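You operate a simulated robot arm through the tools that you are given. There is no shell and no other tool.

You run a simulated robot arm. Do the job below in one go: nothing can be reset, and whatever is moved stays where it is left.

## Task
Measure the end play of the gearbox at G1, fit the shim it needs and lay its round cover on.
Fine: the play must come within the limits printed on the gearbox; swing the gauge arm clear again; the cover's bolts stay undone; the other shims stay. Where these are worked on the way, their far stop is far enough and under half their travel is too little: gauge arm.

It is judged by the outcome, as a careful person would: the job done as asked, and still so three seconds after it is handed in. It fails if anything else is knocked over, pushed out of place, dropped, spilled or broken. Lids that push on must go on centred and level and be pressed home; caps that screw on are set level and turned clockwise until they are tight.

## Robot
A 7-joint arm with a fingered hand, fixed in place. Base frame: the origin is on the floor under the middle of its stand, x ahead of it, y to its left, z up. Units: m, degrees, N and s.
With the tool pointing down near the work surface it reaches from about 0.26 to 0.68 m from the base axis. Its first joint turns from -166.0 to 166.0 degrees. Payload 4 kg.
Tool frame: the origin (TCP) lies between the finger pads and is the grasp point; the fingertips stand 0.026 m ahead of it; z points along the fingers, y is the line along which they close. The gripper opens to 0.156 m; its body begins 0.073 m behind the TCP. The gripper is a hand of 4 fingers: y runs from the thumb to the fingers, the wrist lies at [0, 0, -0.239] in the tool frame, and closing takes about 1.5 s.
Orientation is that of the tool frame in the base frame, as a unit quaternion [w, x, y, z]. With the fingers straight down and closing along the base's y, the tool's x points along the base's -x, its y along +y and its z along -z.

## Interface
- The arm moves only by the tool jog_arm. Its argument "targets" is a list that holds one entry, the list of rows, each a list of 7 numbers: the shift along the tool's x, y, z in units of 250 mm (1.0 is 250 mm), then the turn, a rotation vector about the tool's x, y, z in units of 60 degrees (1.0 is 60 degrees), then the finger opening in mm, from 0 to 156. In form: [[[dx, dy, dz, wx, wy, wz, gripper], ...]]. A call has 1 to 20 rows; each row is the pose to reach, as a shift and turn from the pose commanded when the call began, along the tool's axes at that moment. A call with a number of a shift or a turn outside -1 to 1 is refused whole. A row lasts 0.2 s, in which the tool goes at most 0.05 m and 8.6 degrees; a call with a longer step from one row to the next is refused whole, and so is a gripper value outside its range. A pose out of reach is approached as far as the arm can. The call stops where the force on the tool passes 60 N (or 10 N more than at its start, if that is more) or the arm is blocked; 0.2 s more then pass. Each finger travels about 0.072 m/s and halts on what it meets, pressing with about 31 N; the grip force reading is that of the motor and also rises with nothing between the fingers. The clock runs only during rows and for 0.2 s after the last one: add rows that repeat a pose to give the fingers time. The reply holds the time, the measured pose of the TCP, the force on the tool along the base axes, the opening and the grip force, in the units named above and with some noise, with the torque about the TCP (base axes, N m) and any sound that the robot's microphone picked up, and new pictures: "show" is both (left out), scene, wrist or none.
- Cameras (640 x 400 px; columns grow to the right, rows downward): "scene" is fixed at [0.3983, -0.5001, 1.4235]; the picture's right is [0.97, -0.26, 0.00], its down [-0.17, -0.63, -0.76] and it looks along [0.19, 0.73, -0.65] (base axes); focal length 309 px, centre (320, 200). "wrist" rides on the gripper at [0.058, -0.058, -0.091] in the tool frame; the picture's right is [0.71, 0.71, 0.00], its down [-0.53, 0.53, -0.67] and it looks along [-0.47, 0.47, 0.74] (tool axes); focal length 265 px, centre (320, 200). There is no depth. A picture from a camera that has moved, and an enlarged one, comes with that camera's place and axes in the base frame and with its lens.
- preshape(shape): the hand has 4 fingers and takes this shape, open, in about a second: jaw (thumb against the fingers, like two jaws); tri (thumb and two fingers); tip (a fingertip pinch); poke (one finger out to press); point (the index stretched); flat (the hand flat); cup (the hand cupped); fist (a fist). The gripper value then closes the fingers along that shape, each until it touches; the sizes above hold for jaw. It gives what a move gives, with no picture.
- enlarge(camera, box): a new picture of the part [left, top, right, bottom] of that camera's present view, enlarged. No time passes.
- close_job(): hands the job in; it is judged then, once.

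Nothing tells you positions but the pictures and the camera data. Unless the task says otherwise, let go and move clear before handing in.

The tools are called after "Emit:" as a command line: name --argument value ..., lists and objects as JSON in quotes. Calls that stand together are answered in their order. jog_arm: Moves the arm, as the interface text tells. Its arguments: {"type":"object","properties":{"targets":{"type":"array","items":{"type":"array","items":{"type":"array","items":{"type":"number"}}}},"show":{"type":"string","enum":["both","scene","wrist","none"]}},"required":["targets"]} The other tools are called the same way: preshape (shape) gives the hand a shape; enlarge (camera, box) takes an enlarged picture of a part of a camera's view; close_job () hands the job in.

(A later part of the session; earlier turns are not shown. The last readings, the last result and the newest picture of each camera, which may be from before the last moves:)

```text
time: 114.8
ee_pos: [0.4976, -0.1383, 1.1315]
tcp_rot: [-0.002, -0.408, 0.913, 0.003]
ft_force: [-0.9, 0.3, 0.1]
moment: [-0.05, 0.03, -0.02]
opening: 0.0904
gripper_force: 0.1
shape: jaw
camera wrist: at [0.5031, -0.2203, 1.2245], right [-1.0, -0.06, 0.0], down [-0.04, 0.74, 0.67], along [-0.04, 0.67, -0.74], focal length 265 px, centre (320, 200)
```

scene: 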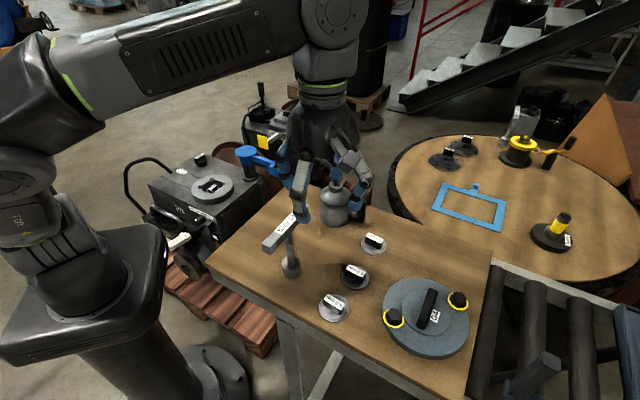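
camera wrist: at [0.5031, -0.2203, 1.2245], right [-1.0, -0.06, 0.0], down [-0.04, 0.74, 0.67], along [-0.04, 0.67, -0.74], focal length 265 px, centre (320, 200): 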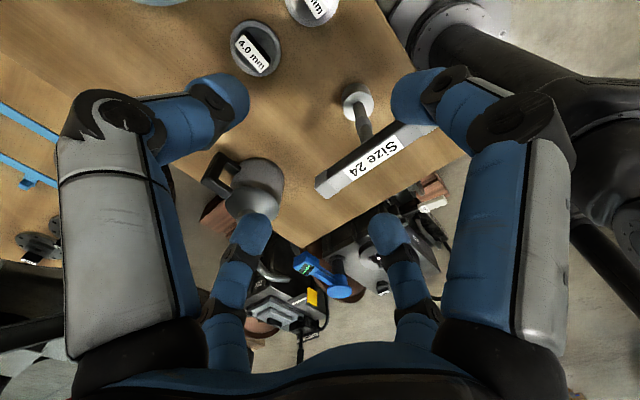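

Next I go out over the cover, tilting outward for reach.

Emit:
jog_arm --targets '[[[-0.014, -0.128, 0.05, 0.052, -0.02, 0.005, 90], [-0.028, -0.256, 0.1, 0.104, -0.04, 0.009, 90], [-0.042, -0.384, 0.18, 0.155, -0.06, 0.014, 90], [-0.056, -0.511, 0.26, 0.207, -0.081, 0.018, 90], [-0.07, -0.639, 0.35, 0.259, -0.101, 0.023, 90], [-0.084, -0.767, 0.44, 0.311, -0.121, 0.027, 90]]]' --show "both"

Emit:
enlarge --camera "wrist" --box '[200, 0, 460, 160]'

```text
time: 116.2
ee_pos: [0.6554, -0.2506, 1.0226]
tcp_rot: [0.124, -0.39, 0.905, -0.12]
ft_force: [-0.7, -0.5, 1.0]
moment: [0.02, -0.02, -0.01]
opening: 0.0906
gripper_force: 0.2
shape: jaw
camera wrist: at [0.6268, -0.3198, 1.1202], right [-0.95, -0.05, -0.31], down [-0.22, 0.82, 0.53], along [0.23, 0.57, -0.79], focal length 265 px, centre (320, 200)
```

scene: 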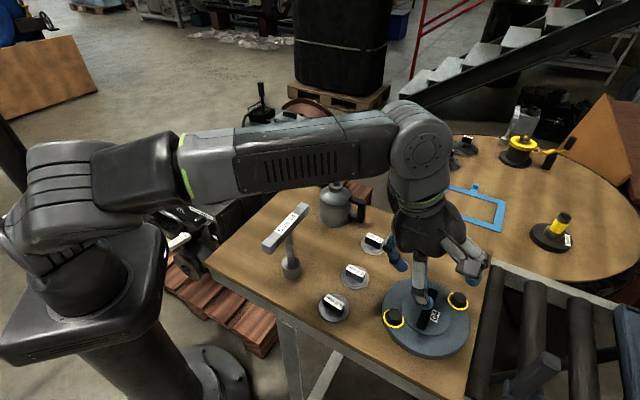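
wrist: 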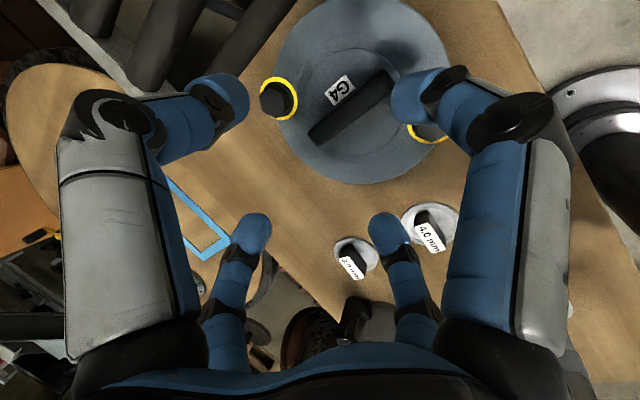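

```text
2.46 times, centred on (330, 80) of wrist
camera zoom: at [0.6268, -0.3198, 1.1202], right [-0.95, -0.05, -0.31], down [-0.22, 0.82, 0.53], along [0.23, 0.57, -0.79], focal length 653 px, centre (295, 495)
```

zoom: 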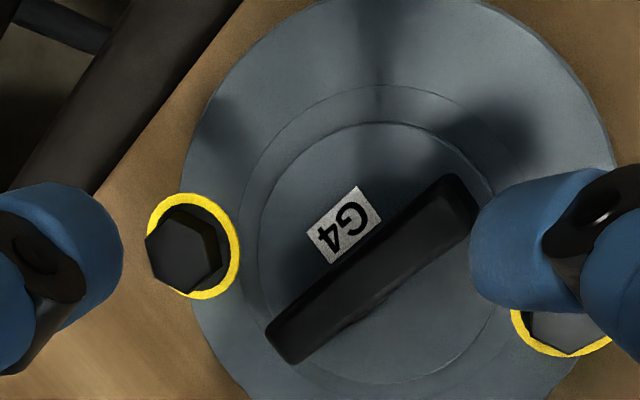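

The cover's centre is at (0.671, −0.257), with its bar 82 mm long at azimuth 46.6°. I open to 110 mm and come down to a low hover with less tilt.

Emit:
jog_arm --targets '[[[0.009, 0.019, 0.096, -0.034, 0.013, 0, 110], [0.019, 0.037, 0.191, -0.067, 0.026, 0, 110], [0.028, 0.056, 0.287, -0.101, 0.039, 0, 110]]]' --show "both"

Emit:
enlarge --camera "scene" --box '[370, 210, 490, 360]'

Emit:
enlarge --camera "wrist" --box '[220, 40, 440, 220]'

```text
time: 117.0
ee_pos: [0.6629, -0.2558, 0.9498]
tcp_rot: [0.082, -0.392, 0.913, -0.079]
ft_force: [-0.1, 0.6, -0.3]
moment: [0.02, 0.02, -0.02]
opening: 0.1098
gripper_force: 0.1
shape: jaw
camera wrist: at [0.6453, -0.3299, 1.0468], right [-0.98, -0.03, -0.21], down [-0.16, 0.79, 0.59], along [0.15, 0.61, -0.78], focal length 265 px, centre (320, 200)
```

scene: 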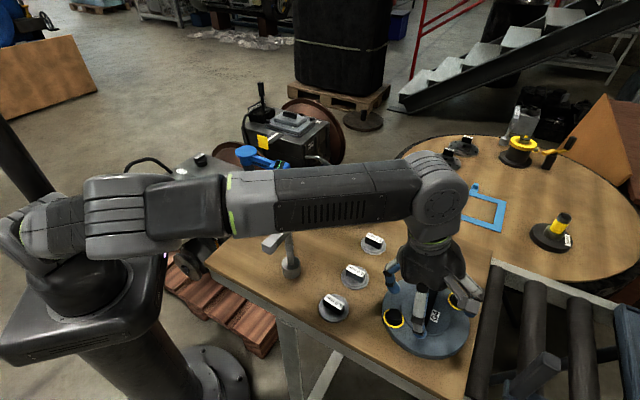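
wrist: 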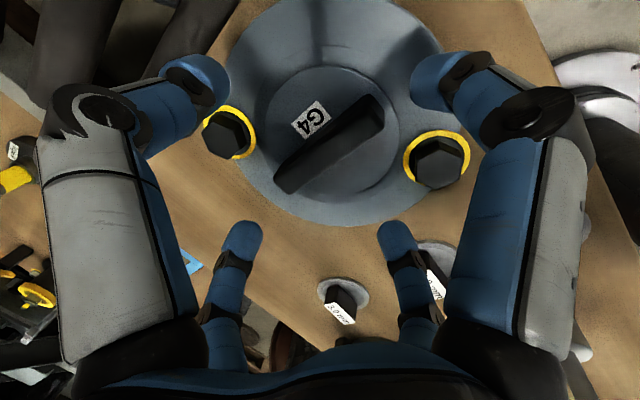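

```text
2.67 times, centred on (430, 285) of scene
camera zoom: at [0.3983, -0.5001, 1.4235], right [0.97, -0.26, 0.0], down [-0.17, -0.63, -0.76], along [0.19, 0.73, -0.65], focal length 824 px, centre (27, -27)
```

zoom: 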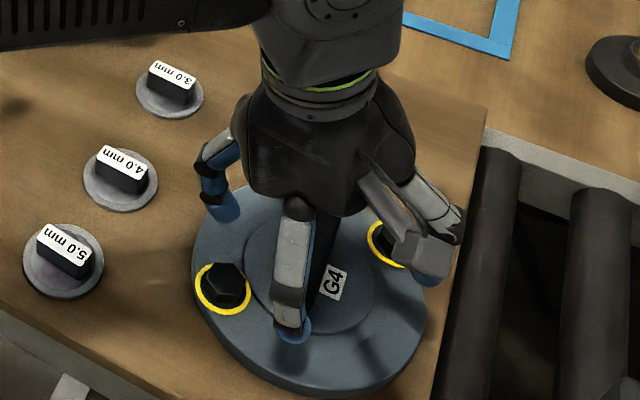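

```text
2.22 times, centred on (330, 130) of wrist
camera zoom: at [0.6453, -0.3299, 1.0468], right [-0.98, -0.03, -0.21], down [-0.16, 0.79, 0.59], along [0.15, 0.61, -0.78], focal length 590 px, centre (298, 356)
```

zoom: 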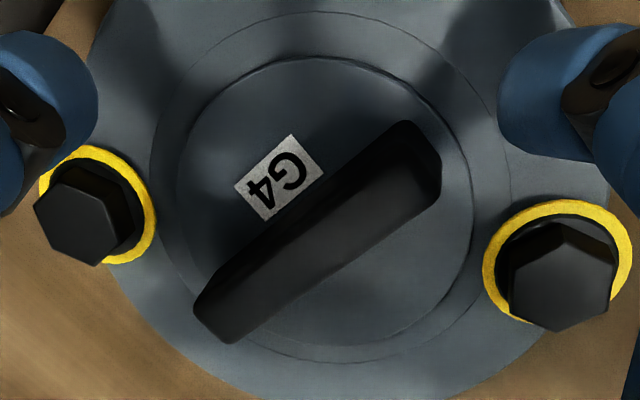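

The bar runs between the finger pairs as planned, clear of both bolts. I lower to the grasp height and check the force before closing.

Emit:
jog_arm --targets '[[[0.001, 0.01, 0.05, -0.005, 0.002, 0, 110], [0.002, 0.022, 0.1, -0.01, 0.004, 0, 110], [0.002, 0.031, 0.14, -0.0155, 0.006, 0, 110]]]' --show "wrist"

Emit:
enlarge --camera "scene" --box '[380, 240, 480, 340]'

```text
time: 117.8
ee_pos: [0.6645, -0.2526, 0.9181]
tcp_rot: [0.08, -0.392, 0.914, -0.074]
ft_force: [-3.4, 0.5, 22.3]
moment: [0.88, 1.09, 0.1]
opening: 0.1088
gripper_force: 0.1
shape: jaw
camera wrist: at [0.648, -0.3278, 1.014], right [-0.98, -0.03, -0.2], down [-0.15, 0.79, 0.59], along [0.14, 0.61, -0.78], focal length 265 px, centre (320, 200)
```

wrist: 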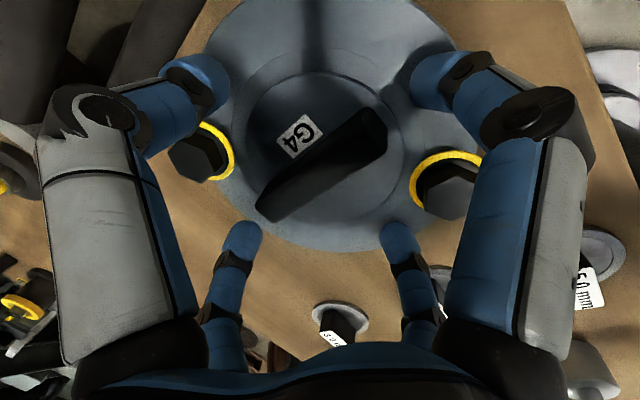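

```text
4.00 times, centred on (430, 290) of scene
camera zoom: at [0.3983, -0.5001, 1.4235], right [0.97, -0.26, 0.0], down [-0.17, -0.63, -0.76], along [0.19, 0.73, -0.65], focal length 1236 px, centre (-120, -160)
```

zoom: 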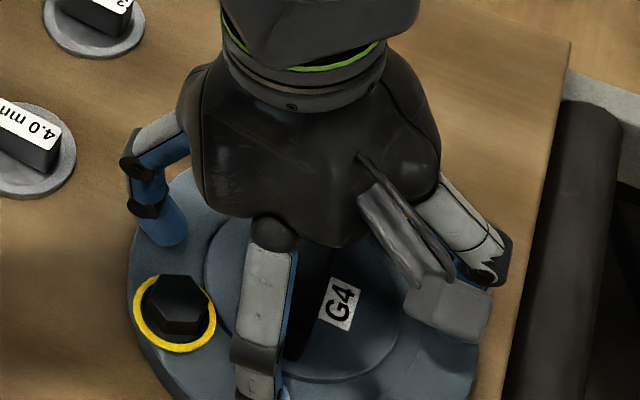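

One finger touches the cover's rim because of the tilt, so the grip would be shallow here. I'll close lightly on the bar and slide the cover about 4 cm toward me on the bench (clear of the shims), so I can then grasp it nearly upright.

Emit:
jog_arm --targets '[[[0, -0.002, -0.008, 0, 0, 0, 110], [0, -0.002, -0.008, 0, 0, 0, 60], [0, -0.002, -0.008, 0, 0, 0, 20], [0, -0.002, -0.008, 0, 0, 0, 0], [0, -0.002, -0.008, 0, 0, 0, 0], [0, -0.002, -0.008, 0, 0, 0, 0], [0, -0.002, -0.008, 0, 0, 0, 0]]]' --show "wrist"

Emit:
enlarge --camera "scene" --box '[370, 230, 490, 350]'

```text
time: 119.4
ee_pos: [0.6653, -0.2537, 0.9144]
tcp_rot: [0.077, -0.393, 0.913, -0.073]
ft_force: [2.0, -3.4, 5.8]
moment: [-0.19, 0.05, 0.0]
opening: 0.0353
gripper_force: 30.6
shape: jaw
camera wrist: at [0.6478, -0.3288, 1.0122], right [-0.98, -0.03, -0.2], down [-0.15, 0.79, 0.59], along [0.14, 0.61, -0.78], focal length 265 px, centre (320, 200)
```

wrist: 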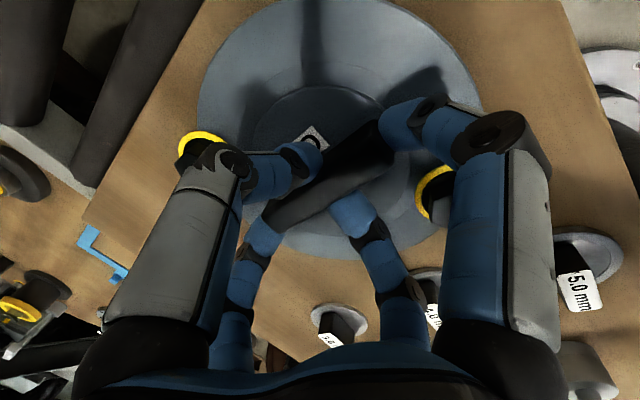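

```text
3.33 times, centred on (430, 290) of scene
camera zoom: at [0.3983, -0.5001, 1.4235], right [0.97, -0.26, 0.0], down [-0.17, -0.63, -0.76], along [0.19, 0.73, -0.65], focal length 1030 px, centre (-47, -100)
```

zoom: 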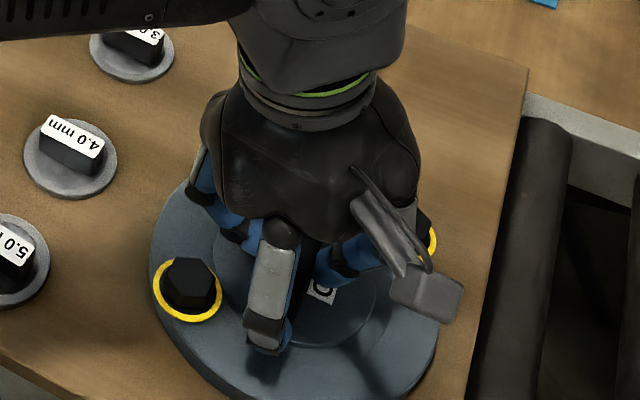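

Gripped on the bar. I slide the cover toward −x along the bench.

Emit:
jog_arm --targets '[[[0.02, 0.017, -0.008, 0, 0, 0, 0], [0.041, 0.035, -0.014, 0, 0, 0, 0], [0.062, 0.053, -0.019, 0, 0, 0, 0], [0.083, 0.071, -0.025, 0, 0, 0, 0], [0.104, 0.089, -0.031, 0, 0, 0, 0], [0.125, 0.107, -0.036, 0, 0, 0, 0]]]' --show "wrist"

Emit:
enlarge --camera "scene" --box '[340, 220, 490, 370]'

```text
time: 120.8
ee_pos: [0.6217, -0.2575, 0.9159]
tcp_rot: [0.077, -0.393, 0.914, -0.072]
ft_force: [-0.5, -0.1, -0.4]
moment: [-0.12, 0.07, 0.01]
opening: 0.0345
gripper_force: 30.7
shape: jaw
camera wrist: at [0.6054, -0.3317, 1.0128], right [-0.98, -0.03, -0.19], down [-0.15, 0.79, 0.6], along [0.13, 0.61, -0.78], focal length 265 px, centre (320, 200)
```

wrist: 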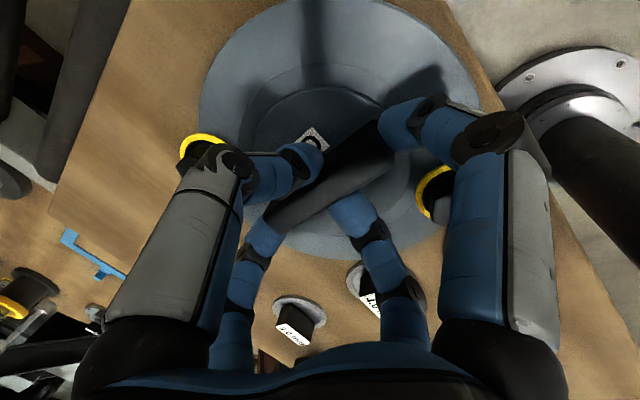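

```text
2.67 times, centred on (415, 295) of scene
camera zoom: at [0.3983, -0.5001, 1.4235], right [0.97, -0.26, 0.0], down [-0.17, -0.63, -0.76], along [0.19, 0.73, -0.65], focal length 824 px, centre (67, -53)
```

zoom: 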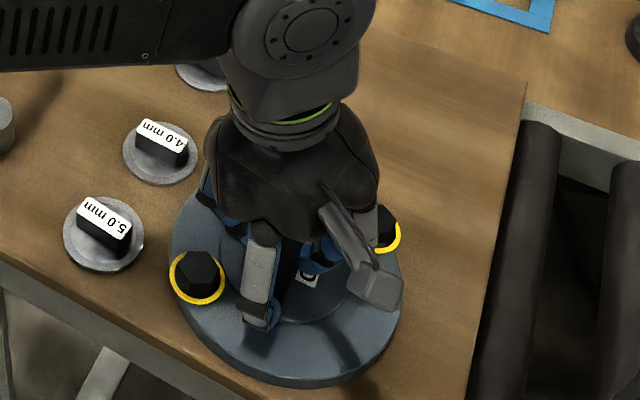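

The cover slid freely and stays clear of the 4.0 and 5.0 shims. I let go, rise and bring the hand nearly upright for a deeper grasp.

Emit:
jog_arm --targets '[[[0, 0, 0, 0, 0, 0, 60], [0, 0, 0, 0, 0, 0, 75], [-0.0013, -0.003, -0.0156, 0, 0, 0, 95], [-0.0033, -0.0078, -0.039, 0, 0, 0, 110], [-0.006, -0.015, -0.08, 0, 0, 0, 110], [-0.012, -0.03, -0.15, -0.06, 0.025, 0, 110], [-0.025, -0.0575, -0.231, -0.123, 0.0514, 0, 110]]]' --show "both"

Emit:
enlarge --camera "wrist" --box '[200, 40, 440, 240]'

Emit:
enlarge --camera "scene" --box '[340, 220, 490, 370]'

```text
time: 122.4
ee_pos: [0.6246, -0.2594, 0.9757]
tcp_rot: [0.028, -0.395, 0.918, -0.025]
ft_force: [-0.4, -0.7, -0.6]
moment: [0.02, 0.02, -0.03]
opening: 0.1095
gripper_force: 0.1
shape: jaw
camera wrist: at [0.6203, -0.3378, 1.0704], right [-1.0, -0.03, -0.07], down [-0.07, 0.76, 0.65], along [0.03, 0.65, -0.76], focal length 265 px, centre (320, 200)
```

scene: 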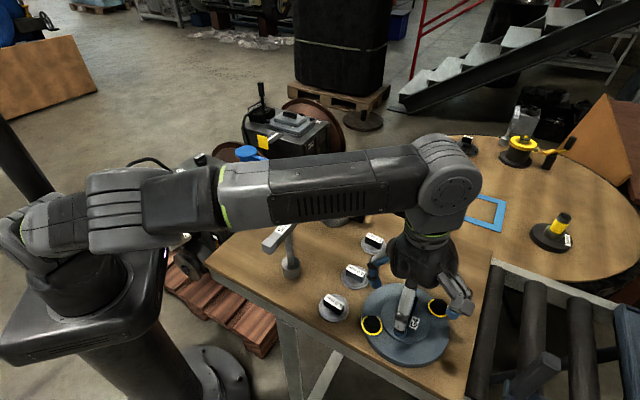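
wrist: 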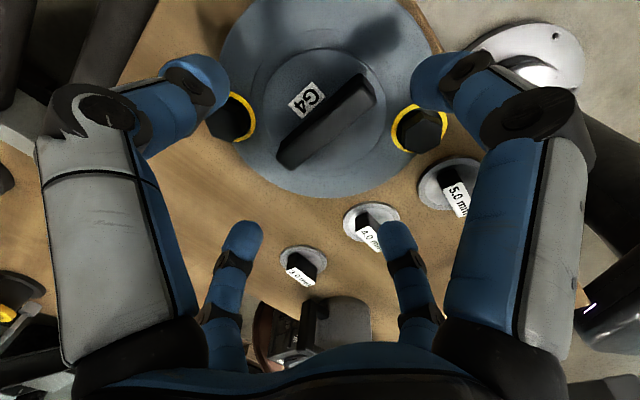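

```text
2.00 times, centred on (320, 140) of wrist
camera zoom: at [0.6203, -0.3378, 1.0704], right [-1.0, -0.03, -0.07], down [-0.07, 0.76, 0.65], along [0.03, 0.65, -0.76], focal length 531 px, centre (320, 320)
```

zoom: 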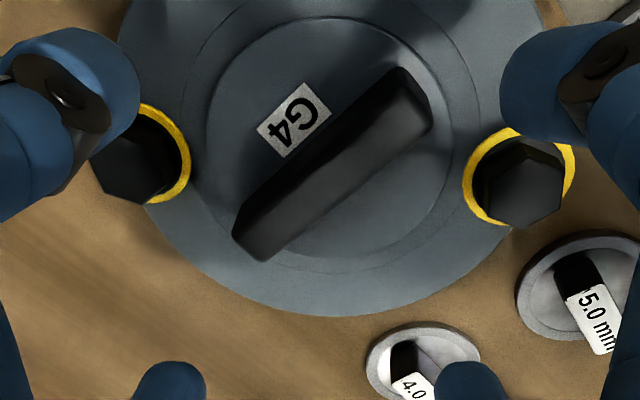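

```text
2.67 times, centred on (415, 295) of scene
camera zoom: at [0.3983, -0.5001, 1.4235], right [0.97, -0.26, 0.0], down [-0.17, -0.63, -0.76], along [0.19, 0.73, -0.65], focal length 824 px, centre (67, -53)
```

zoom: 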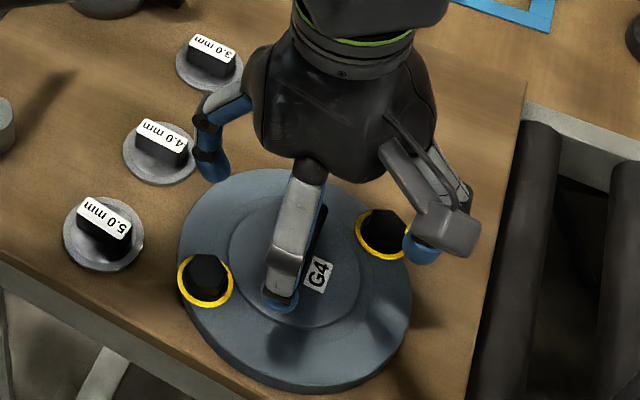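

The cover is at (0.625, −0.260) now and the hand is nearly upright. I lower to the bar and close.

Emit:
jog_arm --targets '[[[0.003, 0.006, 0.09, 0, 0, 0, 100], [0.007, 0.013, 0.18, 0, 0, 0, 100], [0.009, 0.017, 0.23, 0, 0, 0, 100], [0.0096, 0.019, 0.247, 0, 0, 0, 100]]]' --show "none"

```text
time: 123.4
ee_pos: [0.6261, -0.2584, 0.9141]
tcp_rot: [0.027, -0.395, 0.918, -0.025]
ft_force: [0.7, 0.3, -0.5]
moment: [-0.02, -0.01, 0.02]
opening: 0.1005
gripper_force: 0.0
shape: jaw
```

Emit:
jog_arm --targets '[[[0, 0.001, 0.01, 0, 0, 0, 100], [0, 0.001, 0.01, 0, 0, 0, 60], [0, 0.001, 0.01, 0, 0, 0, 20], [0, 0.001, 0.01, 0, 0, 0, 0], [0, 0.001, 0.01, 0, 0, 0, 0], [0, 0.001, 0.01, 0, 0, 0, 0], [0, 0.001, 0.01, 0, 0, 0, 0]]]' --show "both"

Emit:
enlarge --camera "scene" --box '[350, 230, 480, 360]'

```text
time: 125.0
ee_pos: [0.6252, -0.2588, 0.9119]
tcp_rot: [0.028, -0.395, 0.918, -0.026]
ft_force: [2.6, -3.3, 7.1]
moment: [-0.24, 0.1, 0.04]
opening: 0.0334
gripper_force: 30.6
shape: jaw
camera wrist: at [0.6208, -0.3383, 1.0057], right [-1.0, -0.03, -0.07], down [-0.07, 0.76, 0.65], along [0.04, 0.65, -0.76], focal length 265 px, centre (320, 200)
```

scene: 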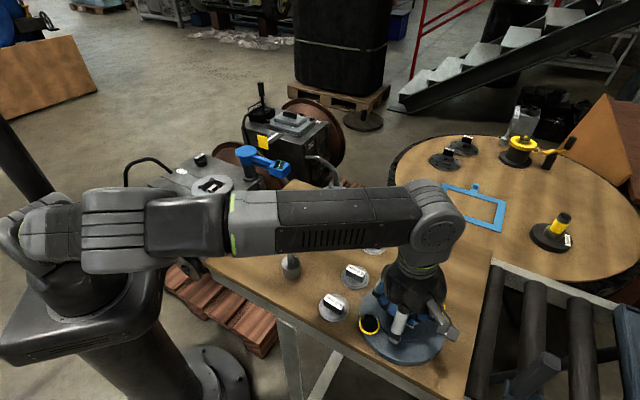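
wrist: 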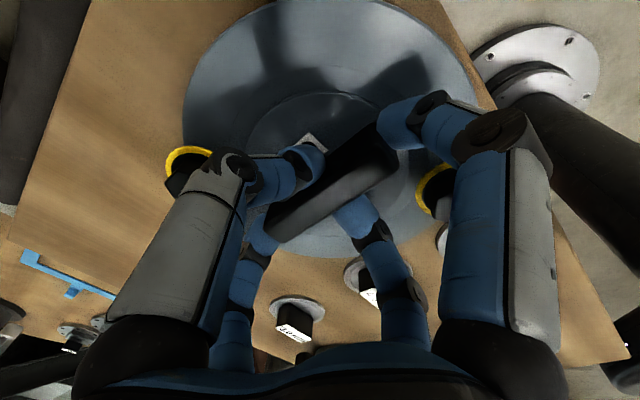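

```text
3.08 times, centred on (415, 295) of scene
camera zoom: at [0.3983, -0.5001, 1.4235], right [0.97, -0.26, 0.0], down [-0.17, -0.63, -0.76], along [0.19, 0.73, -0.65], focal length 951 px, centre (28, -92)
```

zoom: 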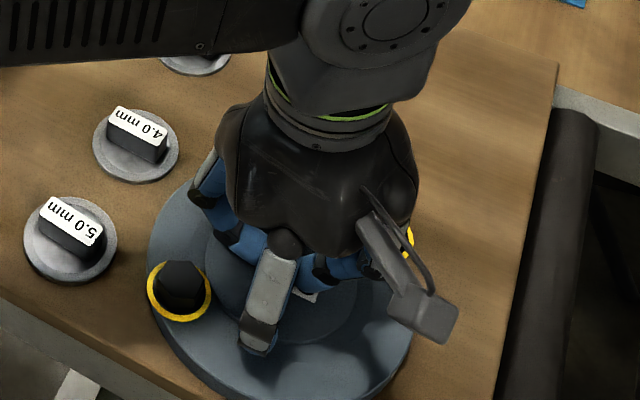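

The cover is gripped with a deep hold. I do a test lift of 12 mm.

Emit:
jog_arm --targets '[[[-0.0005, -0.001, -0.016, 0, 0, 0, 0], [-0.001, -0.002, -0.032, 0, 0, 0, 0], [-0.0015, -0.0033, -0.048, 0, 0, 0, 0], [-0.0015, -0.0033, -0.048, 0, 0, 0, 0]]]' --show "wrist"

Emit:
enlarge --camera "scene" --box '[350, 230, 480, 360]'

```text
time: 126.0
ee_pos: [0.6251, -0.2574, 0.9241]
tcp_rot: [0.027, -0.395, 0.918, -0.023]
ft_force: [0.1, -0.4, -6.0]
moment: [-0.06, -0.01, 0.01]
opening: 0.0331
gripper_force: 31.4
shape: jaw
camera wrist: at [0.621, -0.3374, 1.0179], right [-1.0, -0.03, -0.07], down [-0.07, 0.76, 0.65], along [0.03, 0.65, -0.76], focal length 265 px, centre (320, 200)
```

wrist: 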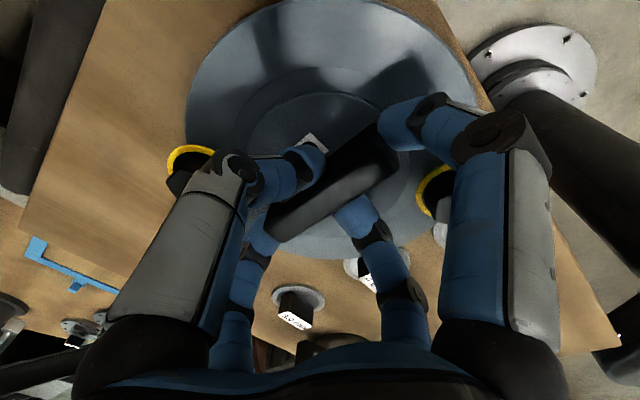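

```text
3.08 times, centred on (415, 295) of scene
camera zoom: at [0.3983, -0.5001, 1.4235], right [0.97, -0.26, 0.0], down [-0.17, -0.63, -0.76], along [0.19, 0.73, -0.65], focal length 951 px, centre (28, -92)
```

zoom: 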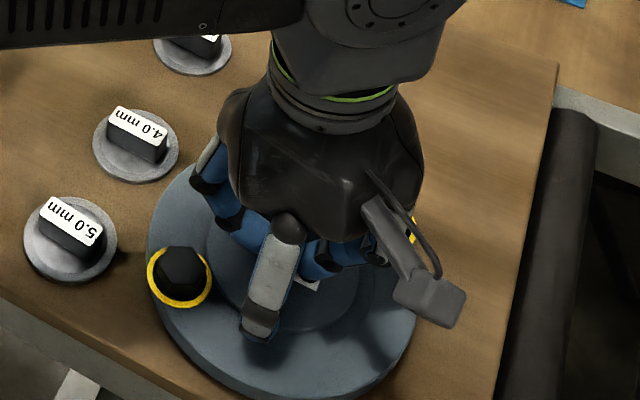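

The full weight (about 6 N) hangs balanced and level. I lift and bring it inward over the bench at a safe height.

Emit:
jog_arm --targets '[[[0.002, 0.006, -0.06, 0, 0, 0, 0], [0.004, 0.012, -0.125, 0, 0, 0, 0], [0.01, 0.031, -0.207, 0, 0, 0, 0], [0.016, 0.05, -0.289, 0, 0, 0, 0], [0.03, 0.091, -0.382, 0, 0, 0, 0], [0.045, 0.132, -0.476, 0, 0, 0, 0], [0.068, 0.196, -0.582, 0, 0, 0, 0], [0.091, 0.261, -0.687, 0, 0, 0, 0], [0.121, 0.333, -0.793, 0, 0, 0, 0], [0.151, 0.405, -0.899, 0, 0, 0, 0]]]' --show "both"

```text
time: 128.2
ee_pos: [0.5103, -0.209, 1.1418]
tcp_rot: [0.027, -0.395, 0.918, -0.025]
ft_force: [0.2, -0.6, -5.6]
moment: [-0.06, -0.03, 0.0]
opening: 0.033
gripper_force: 30.9
shape: jaw
camera wrist: at [0.506, -0.2888, 1.2356], right [-1.0, -0.03, -0.07], down [-0.07, 0.76, 0.65], along [0.03, 0.65, -0.76], focal length 265 px, centre (320, 200)
```

scene: 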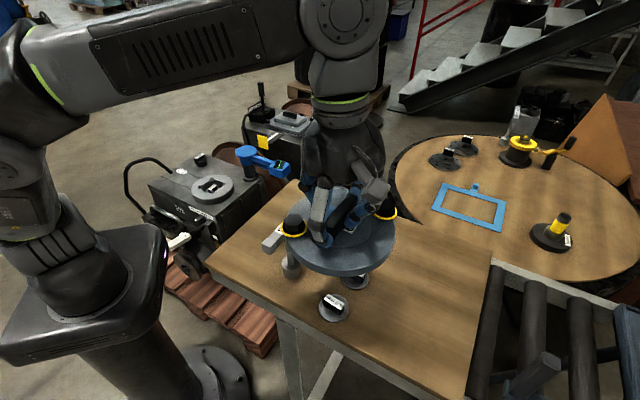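
wrist: 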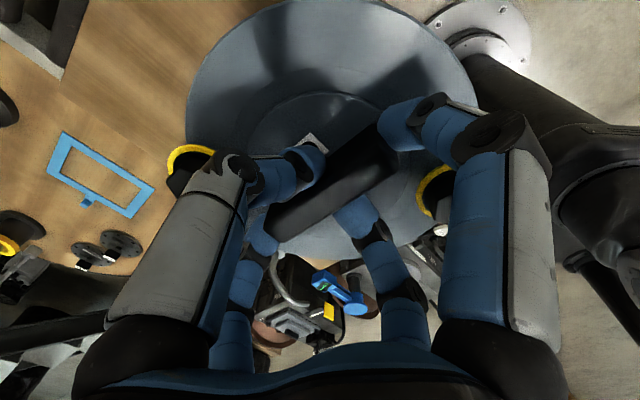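

The cover rides level. I carry it over the bench toward G1, turning it with the arm.

Emit:
jog_arm --targets '[[[-0.088, 0.11, -0.01, -0.003, -0.006, -0.083, 0], [-0.175, 0.22, -0.02, -0.005, -0.011, -0.166, 0], [-0.263, 0.33, -0.03, -0.008, -0.017, -0.25, 0], [-0.351, 0.439, -0.04, -0.011, -0.023, -0.333, 0], [-0.438, 0.549, -0.05, -0.013, -0.028, -0.416, 0], [-0.526, 0.659, -0.06, -0.016, -0.034, -0.499, 0]]]' --show "scene"

```text
time: 129.6
ee_pos: [0.479, -0.0026, 1.1473]
tcp_rot: [0.034, -0.619, 0.784, -0.017]
ft_force: [0.4, -0.6, -5.9]
moment: [-0.02, -0.02, 0.0]
opening: 0.0332
gripper_force: 31.0
shape: jaw
```

scene: 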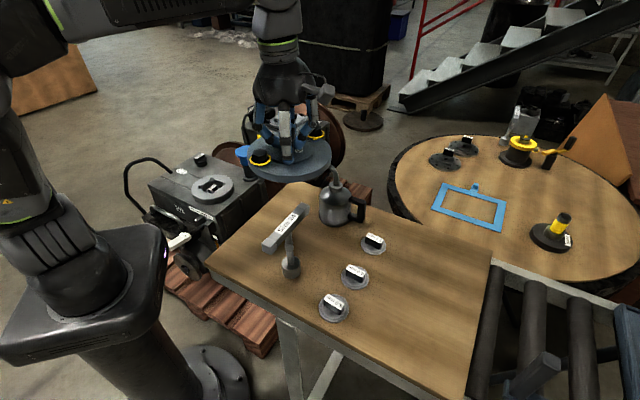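

Emit:
enlarge --camera "scene" --box '[230, 90, 350, 200]'

```text
3.64 times, centred on (290, 145) of scene
camera zoom: at [0.3983, -0.5001, 1.4235], right [0.97, -0.26, 0.0], down [-0.17, -0.63, -0.76], along [0.19, 0.73, -0.65], focal length 1124 px, centre (429, 400)
```

zoom: 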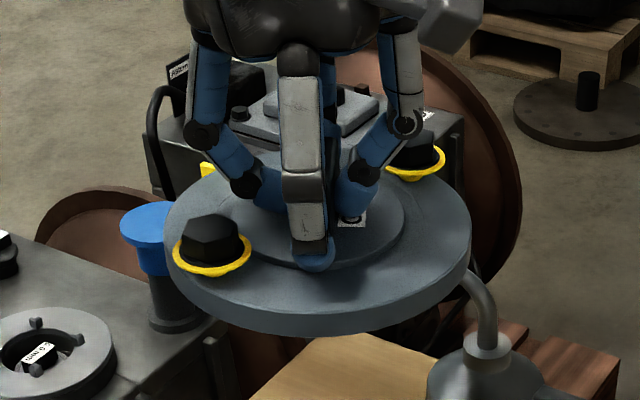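

Emit:
jog_arm --targets '[[[-0.141, 0.075, 0.011, -0.003, -0.006, -0.083, 0], [-0.283, 0.15, 0.022, -0.005, -0.011, -0.166, 0], [-0.424, 0.225, 0.033, -0.008, -0.017, -0.249, 0], [-0.566, 0.3, 0.043, -0.011, -0.023, -0.332, 0], [-0.707, 0.376, 0.054, -0.013, -0.028, -0.415, 0], [-0.849, 0.451, 0.065, -0.016, -0.034, -0.498, 0]]]' --show "none"

```text
time: 131.0
ee_pos: [0.4198, 0.2327, 1.129]
tcp_rot: [-0.036, 0.801, -0.598, 0.007]
ft_force: [1.2, -0.5, -6.1]
moment: [0.01, -0.03, 0.02]
opening: 0.0328
gripper_force: 30.9
shape: jaw
```

Emit:
jog_arm --targets '[[[-0.138, 0.04, 0.075, -0.0013, -0.0027, -0.042, 0], [-0.276, 0.079, 0.149, -0.0027, -0.0055, -0.083, 0], [-0.414, 0.119, 0.224, -0.004, -0.008, -0.125, 0], [-0.552, 0.159, 0.299, -0.0053, -0.011, -0.167, 0], [-0.69, 0.198, 0.373, -0.0067, -0.0137, -0.208, 0], [-0.828, 0.238, 0.448, -0.008, -0.0165, -0.25, 0]]]' --show "none"

```text
time: 132.4
ee_pos: [0.3093, 0.4174, 1.0197]
tcp_rot: [-0.038, 0.872, -0.488, 0.002]
ft_force: [0.2, -1.3, -5.4]
moment: [0.04, -0.03, 0.0]
opening: 0.033
gripper_force: 31.0
shape: jaw
```

Emit:
jog_arm --targets '[[[-0.109, 0.001, 0.1, -0.0013, -0.0026, -0.037, 0], [-0.218, 0.002, 0.22, -0.0025, -0.005, -0.075, 0], [-0.327, 0.003, 0.35, -0.0038, -0.0077, -0.112, 0], [-0.436, 0.005, 0.48, -0.005, -0.01, -0.149, 0], [-0.545, 0.006, 0.61, -0.0063, -0.0128, -0.187, 0], [-0.654, 0.007, 0.744, -0.0076, -0.0153, -0.224, 0]]]' --show "both"

Emit:
enlarge --camera "scene" --box '[150, 100, 270, 220]'

```text
time: 133.8
ee_pos: [0.2293, 0.5671, 0.8411]
tcp_rot: [-0.037, 0.923, -0.383, -0.002]
ft_force: [0.1, 0.2, -5.5]
moment: [-0.02, -0.01, 0.02]
opening: 0.0329
gripper_force: 30.9
shape: jaw
camera wrist: at [0.3097, 0.5604, 0.9363], right [0.0, -1.0, -0.07], down [-0.76, -0.05, 0.65], along [-0.65, 0.05, -0.76], focal length 265 px, centre (320, 200)
```

scene: 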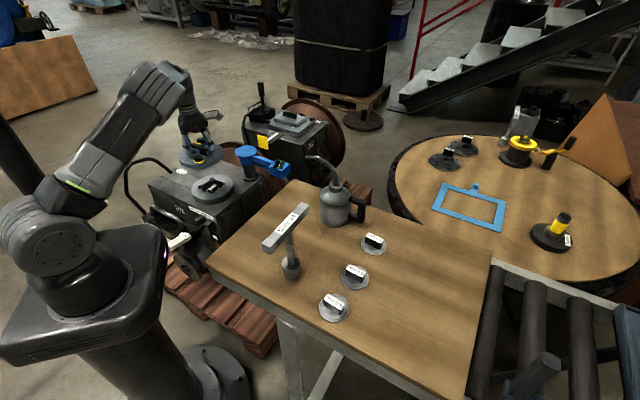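
wrist: 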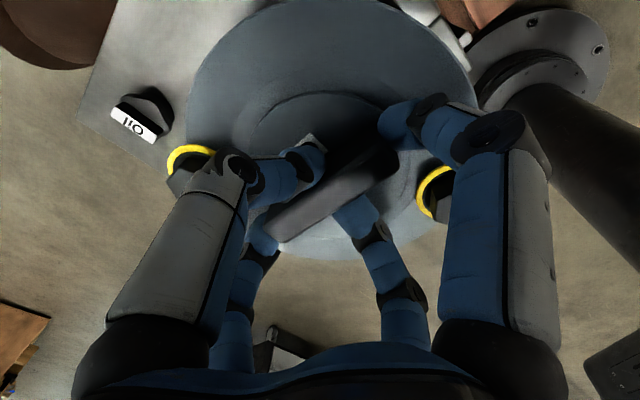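

```text
3.33 times, centred on (210, 160) of scene
camera zoom: at [0.3983, -0.5001, 1.4235], right [0.97, -0.26, 0.0], down [-0.17, -0.63, -0.76], along [0.19, 0.73, -0.65], focal length 1030 px, centre (687, 333)
```

zoom: 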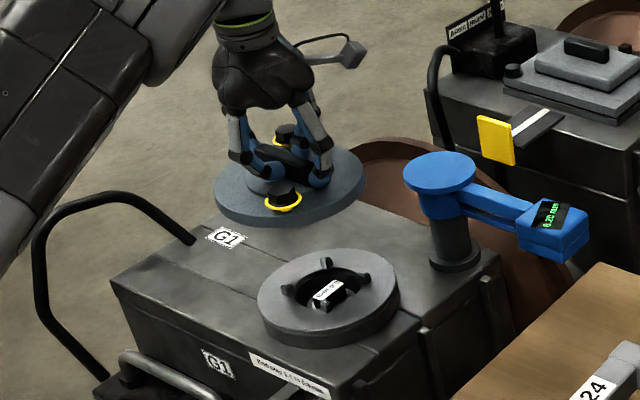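

The cover hangs directly above the seat. I zoom in from the scene camera to compare its outline with the seat's.

Emit:
enlarge --camera "scene" --box '[170, 135, 230, 185]'

Emit:
enlarge --camera "scene" --box '[180, 165, 240, 210]'

```text
8.00 times, centred on (200, 160) of scene
camera zoom: at [0.3983, -0.5001, 1.4235], right [0.97, -0.26, 0.0], down [-0.17, -0.63, -0.76], along [0.19, 0.73, -0.65], focal length 2473 px, centre (1280, 520)
```

zoom: 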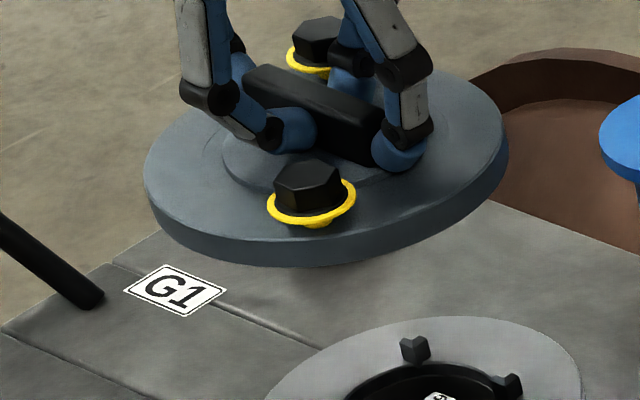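

```text
8.89 times, centred on (210, 188) of scene
camera zoom: at [0.3983, -0.5001, 1.4235], right [0.97, -0.26, 0.0], down [-0.17, -0.63, -0.76], along [0.19, 0.73, -0.65], focal length 2748 px, centre (1298, 311)
```

zoom: 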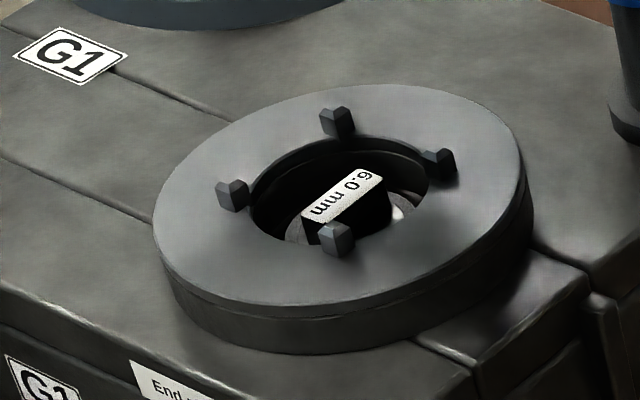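

Emit:
enlarge --camera "wrist" --box '[160, 0, 500, 280]'

```text
1.43 times, centred on (330, 140) of wrist
camera zoom: at [0.3097, 0.5604, 0.9363], right [0.0, -1.0, -0.07], down [-0.76, -0.05, 0.65], along [-0.65, 0.05, -0.76], focal length 379 px, centre (306, 286)
```

zoom: 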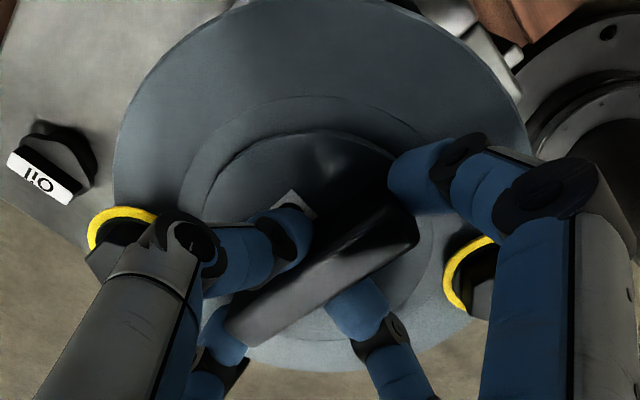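

The bar sits about 8 mm off the tool axis in the grip, so the cover's centre is about (−6, −6) mm from the TCP; seat and cover have the same 85 mm radius. I correct for that offset and lower to about 4 cm above the seat.

Emit:
jog_arm --targets '[[[0.003, -0.005, 0.1, 0, 0, 0, 0], [0.007, -0.011, 0.25, 0, 0, 0, 0], [0.01, -0.016, 0.402, 0, 0, 0, 0]]]' --show "wrist"

Emit:
enlarge --camera "scene" --box '[175, 150, 245, 210]'

Emit:
enlarge --camera "wrist" --box '[160, 0, 500, 280]'

```text
time: 134.6
ee_pos: [0.238, 0.5758, 0.7403]
tcp_rot: [-0.038, 0.924, -0.382, -0.003]
ft_force: [0.4, 0.4, -6.5]
moment: [0.0, -0.04, 0.01]
opening: 0.0326
gripper_force: 30.5
shape: jaw
camera wrist: at [0.3172, 0.5692, 0.8353], right [0.0, -1.0, -0.07], down [-0.76, -0.05, 0.65], along [-0.65, 0.05, -0.76], focal length 265 px, centre (320, 200)
```

wrist: 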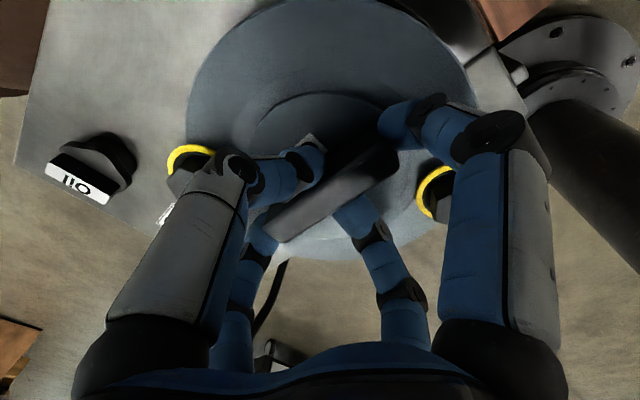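

```text
6.67 times, centred on (210, 180) of scene
camera zoom: at [0.3983, -0.5001, 1.4235], right [0.97, -0.26, 0.0], down [-0.17, -0.63, -0.76], along [0.19, 0.73, -0.65], focal length 2061 px, centre (1053, 333)
```

zoom: 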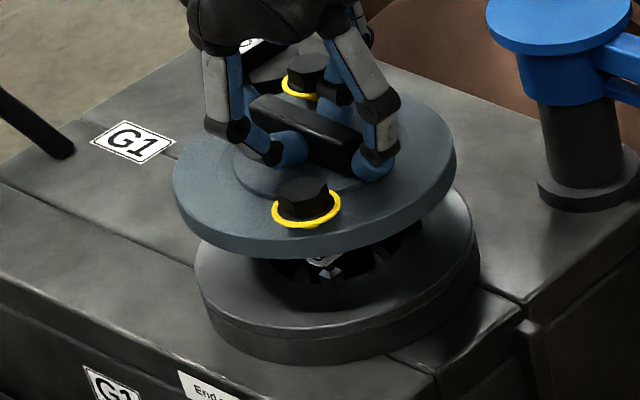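

```text
1.43 times, centred on (330, 140) of wrist
camera zoom: at [0.3172, 0.5692, 0.8353], right [0.0, -1.0, -0.07], down [-0.76, -0.05, 0.65], along [-0.65, 0.05, -0.76], focal length 379 px, centre (306, 286)
```

zoom: 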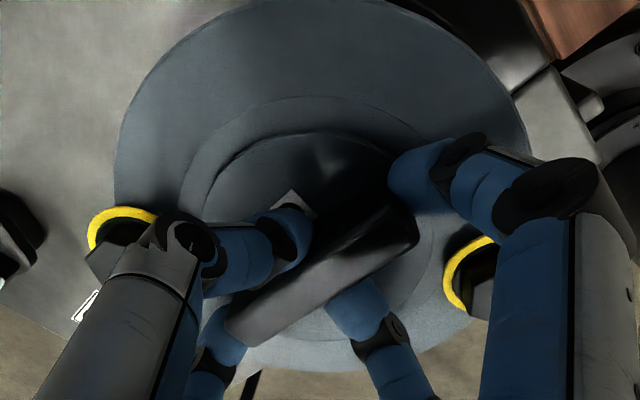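

Column alignment in the scene view agrees within about 1 mm. I lower to just above the lugs and check again.

Emit:
jog_arm --targets '[[[0.0015, 0.0035, 0.05, 0, 0, 0, 0], [0.003, 0.007, 0.101, 0, 0, 0, 0]]]' --show "none"

Emit:
enlarge --camera "scene" --box '[180, 155, 240, 210]'

Emit:
enlarge --camera "wrist" --box '[0, 0, 640, 400]'

```text
time: 135.2
ee_pos: [0.2383, 0.5757, 0.7163]
tcp_rot: [-0.037, 0.923, -0.382, -0.003]
ft_force: [-1.0, 0.3, -5.6]
moment: [-0.02, -0.05, -0.03]
opening: 0.0328
gripper_force: 31.2
shape: jaw
```

```text
7.27 times, centred on (210, 182) of scene
camera zoom: at [0.3983, -0.5001, 1.4235], right [0.97, -0.26, 0.0], down [-0.17, -0.63, -0.76], along [0.19, 0.73, -0.65], focal length 2248 px, centre (1120, 327)
```

zoom: 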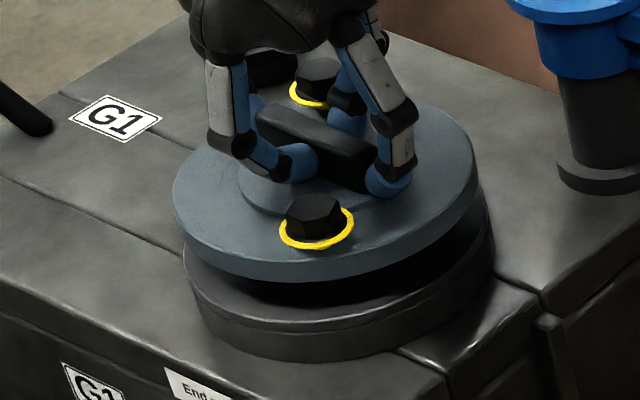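

```text
1.00 times, centred on (320, 200) of wrist (not enlarged: the box is as wide or as high as the picture)
camera zoom: at [0.3174, 0.5702, 0.81], right [0.0, -1.0, -0.07], down [-0.76, -0.05, 0.65], along [-0.65, 0.05, -0.76], focal length 265 px, centre (320, 200)
```

zoom: 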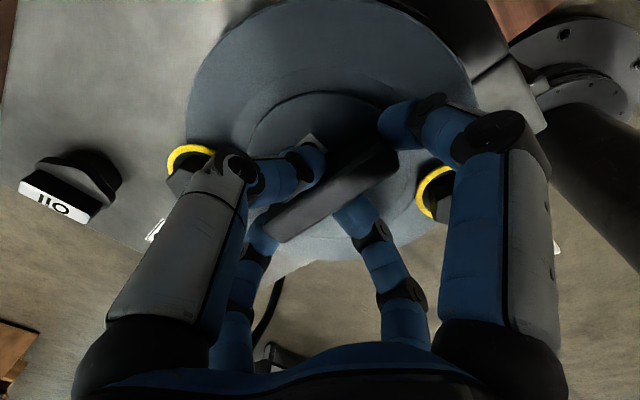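

The cover is concentric to within about 2 mm. I shift 1.5 mm and continue down in small steps, feeling for the lugs.

Emit:
jog_arm --targets '[[[-0.0035, 0.005, 0.016, 0, 0, 0, 0], [-0.003, 0.006, 0.032, 0, 0, 0, 0], [-0.003, 0.0075, 0.049, 0, 0, 0, 0]]]' --show "none"

Emit:
enlarge --camera "scene" --box '[180, 155, 240, 210]'

```text
time: 136.0
ee_pos: [0.2366, 0.5756, 0.7047]
tcp_rot: [-0.037, 0.923, -0.382, -0.002]
ft_force: [0.1, -7.2, 11.2]
moment: [-0.81, -0.18, 0.14]
opening: 0.0322
gripper_force: 31.3
shape: jaw
```

```text
7.27 times, centred on (210, 182) of scene
camera zoom: at [0.3983, -0.5001, 1.4235], right [0.97, -0.26, 0.0], down [-0.17, -0.63, -0.76], along [0.19, 0.73, -0.65], focal length 2248 px, centre (1120, 327)
```

zoom: 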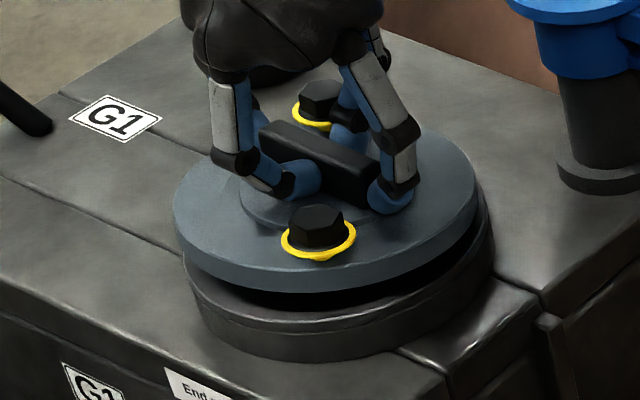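

The lugs touch on one side and push the cover toward −y, so it is a few millimetres too far back. I lift 3 mm, shift 4 mm toward −y and try again.

Emit:
jog_arm --targets '[[[0, 0, -0.014, 0, 0, 0, 0], [0.011, 0.0105, -0.014, 0, 0, 0, 0], [0.011, 0.0105, -0.004, 0, 0, 0, 0], [0.0115, 0.0115, 0.004, 0, 0, 0, 0]]]' --show "none"

```text
time: 137.0
ee_pos: [0.2369, 0.5741, 0.7034]
tcp_rot: [-0.037, 0.923, -0.383, -0.003]
ft_force: [0.2, -0.1, -5.7]
moment: [0.02, -0.04, 0.0]
opening: 0.0324
gripper_force: 30.7
shape: jaw
```

No contact now at this height; lowering further.

Emit:
jog_arm --targets '[[[0.0004, 0.0008, 0.012, 0, 0, 0, 0], [0.0008, 0.0016, 0.02, 0, 0, 0, 0]]]' --show "none"

```text
time: 137.6
ee_pos: [0.236, 0.5716, 0.6978]
tcp_rot: [-0.036, 0.923, -0.382, -0.001]
ft_force: [-1.1, -3.1, 0.2]
moment: [-0.18, -0.25, 0.0]
opening: 0.0323
gripper_force: 30.7
shape: jaw
```

A light touch on the +x lug, still nudging toward −y. I shift another 2 mm and continue.

Emit:
jog_arm --targets '[[[0, 0, -0.01, 0, 0, 0, 0], [0.004, 0.007, -0.01, 0, 0, 0, 0], [0.004, 0.007, 0.0, 0, 0, 0, 0], [0.0043, 0.0075, 0.006, 0, 0, 0, 0]]]' --show "none"

Emit:
enlarge --camera "scene" --box '[180, 155, 240, 210]'

```text
time: 138.6
ee_pos: [0.2343, 0.5705, 0.6964]
tcp_rot: [-0.038, 0.923, -0.383, -0.003]
ft_force: [-2.3, 1.1, 8.1]
moment: [-0.49, -0.53, -0.05]
opening: 0.0323
gripper_force: 31.1
shape: jaw
```

```text
7.27 times, centred on (210, 182) of scene
camera zoom: at [0.3983, -0.5001, 1.4235], right [0.97, -0.26, 0.0], down [-0.17, -0.63, -0.76], along [0.19, 0.73, -0.65], focal length 2248 px, centre (1120, 327)
```

zoom: 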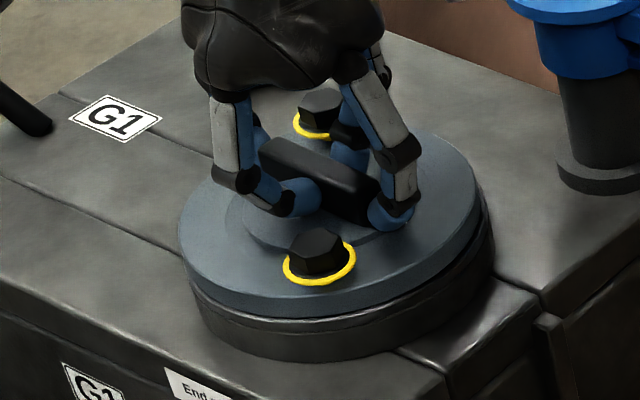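

The cover is almost down. I look more closely at the gap around its rim.

Emit:
enlarge --camera "scene" --box '[198, 178, 232, 206]'

Emit:
enlarge --camera "scene" --box '[180, 170, 214, 206]'

Emit:
enlarge --camera "wrist" --box '[160, 0, 500, 280]'

```text
14.29 times, centred on (215, 192) of scene
camera zoom: at [0.3983, -0.5001, 1.4235], right [0.97, -0.26, 0.0], down [-0.17, -0.63, -0.76], along [0.19, 0.73, -0.65], focal length 4416 px, centre (1820, 314)
```

zoom: 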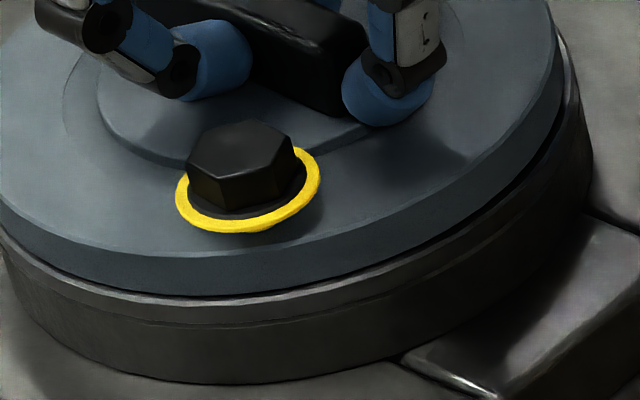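

```text
11.11 times, centred on (197, 188) of scene
camera zoom: at [0.3983, -0.5001, 1.4235], right [0.97, -0.26, 0.0], down [-0.17, -0.63, -0.76], along [0.19, 0.73, -0.65], focal length 3434 px, centre (1687, 333)
```

zoom: 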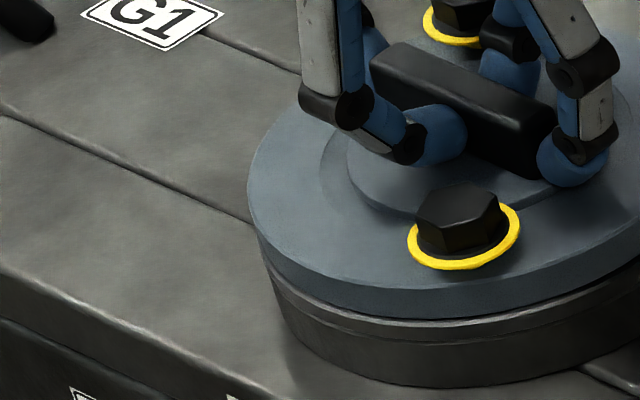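

```text
1.43 times, centred on (330, 140) of wrist
camera zoom: at [0.3152, 0.5646, 0.7917], right [0.0, -1.0, -0.07], down [-0.76, -0.05, 0.65], along [-0.65, 0.05, -0.76], focal length 379 px, centre (306, 286)
```

zoom: 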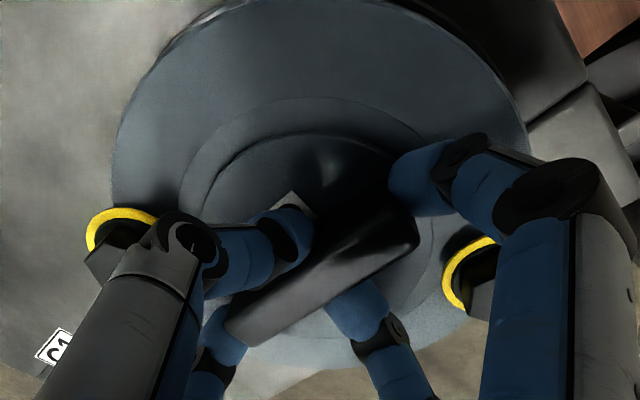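

The rim gap is now about 1 mm at the front and outlines are concentric within a millimetre. I press down gently another 2 mm to seat it.

Emit:
jog_arm --targets '[[[0.0003, 0.0005, 0.008, 0, 0, 0, 0], [0.0003, 0.0005, 0.008, 0, 0, 0, 0]]]' --show "none"

Emit:
enlarge --camera "scene" --box '[198, 178, 232, 206]'

```text
time: 139.2
ee_pos: [0.236, 0.5723, 0.6966]
tcp_rot: [-0.04, 0.923, -0.382, -0.003]
ft_force: [-2.6, -1.8, 33.4]
moment: [-0.65, -0.46, 0.08]
opening: 0.0326
gripper_force: 31.2
shape: jaw
```

```text
14.29 times, centred on (215, 192) of scene
camera zoom: at [0.3983, -0.5001, 1.4235], right [0.97, -0.26, 0.0], down [-0.17, -0.63, -0.76], along [0.19, 0.73, -0.65], focal length 4416 px, centre (1820, 314)
```

zoom: 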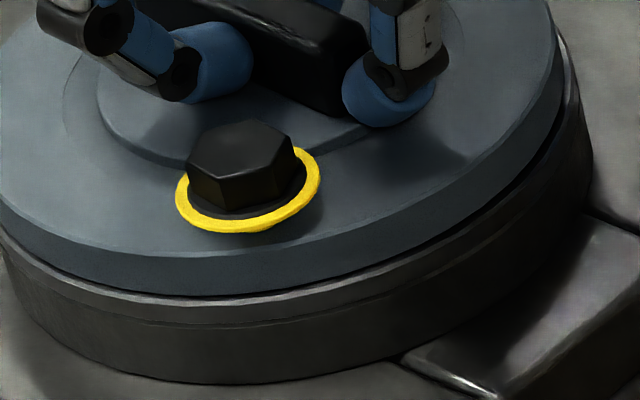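

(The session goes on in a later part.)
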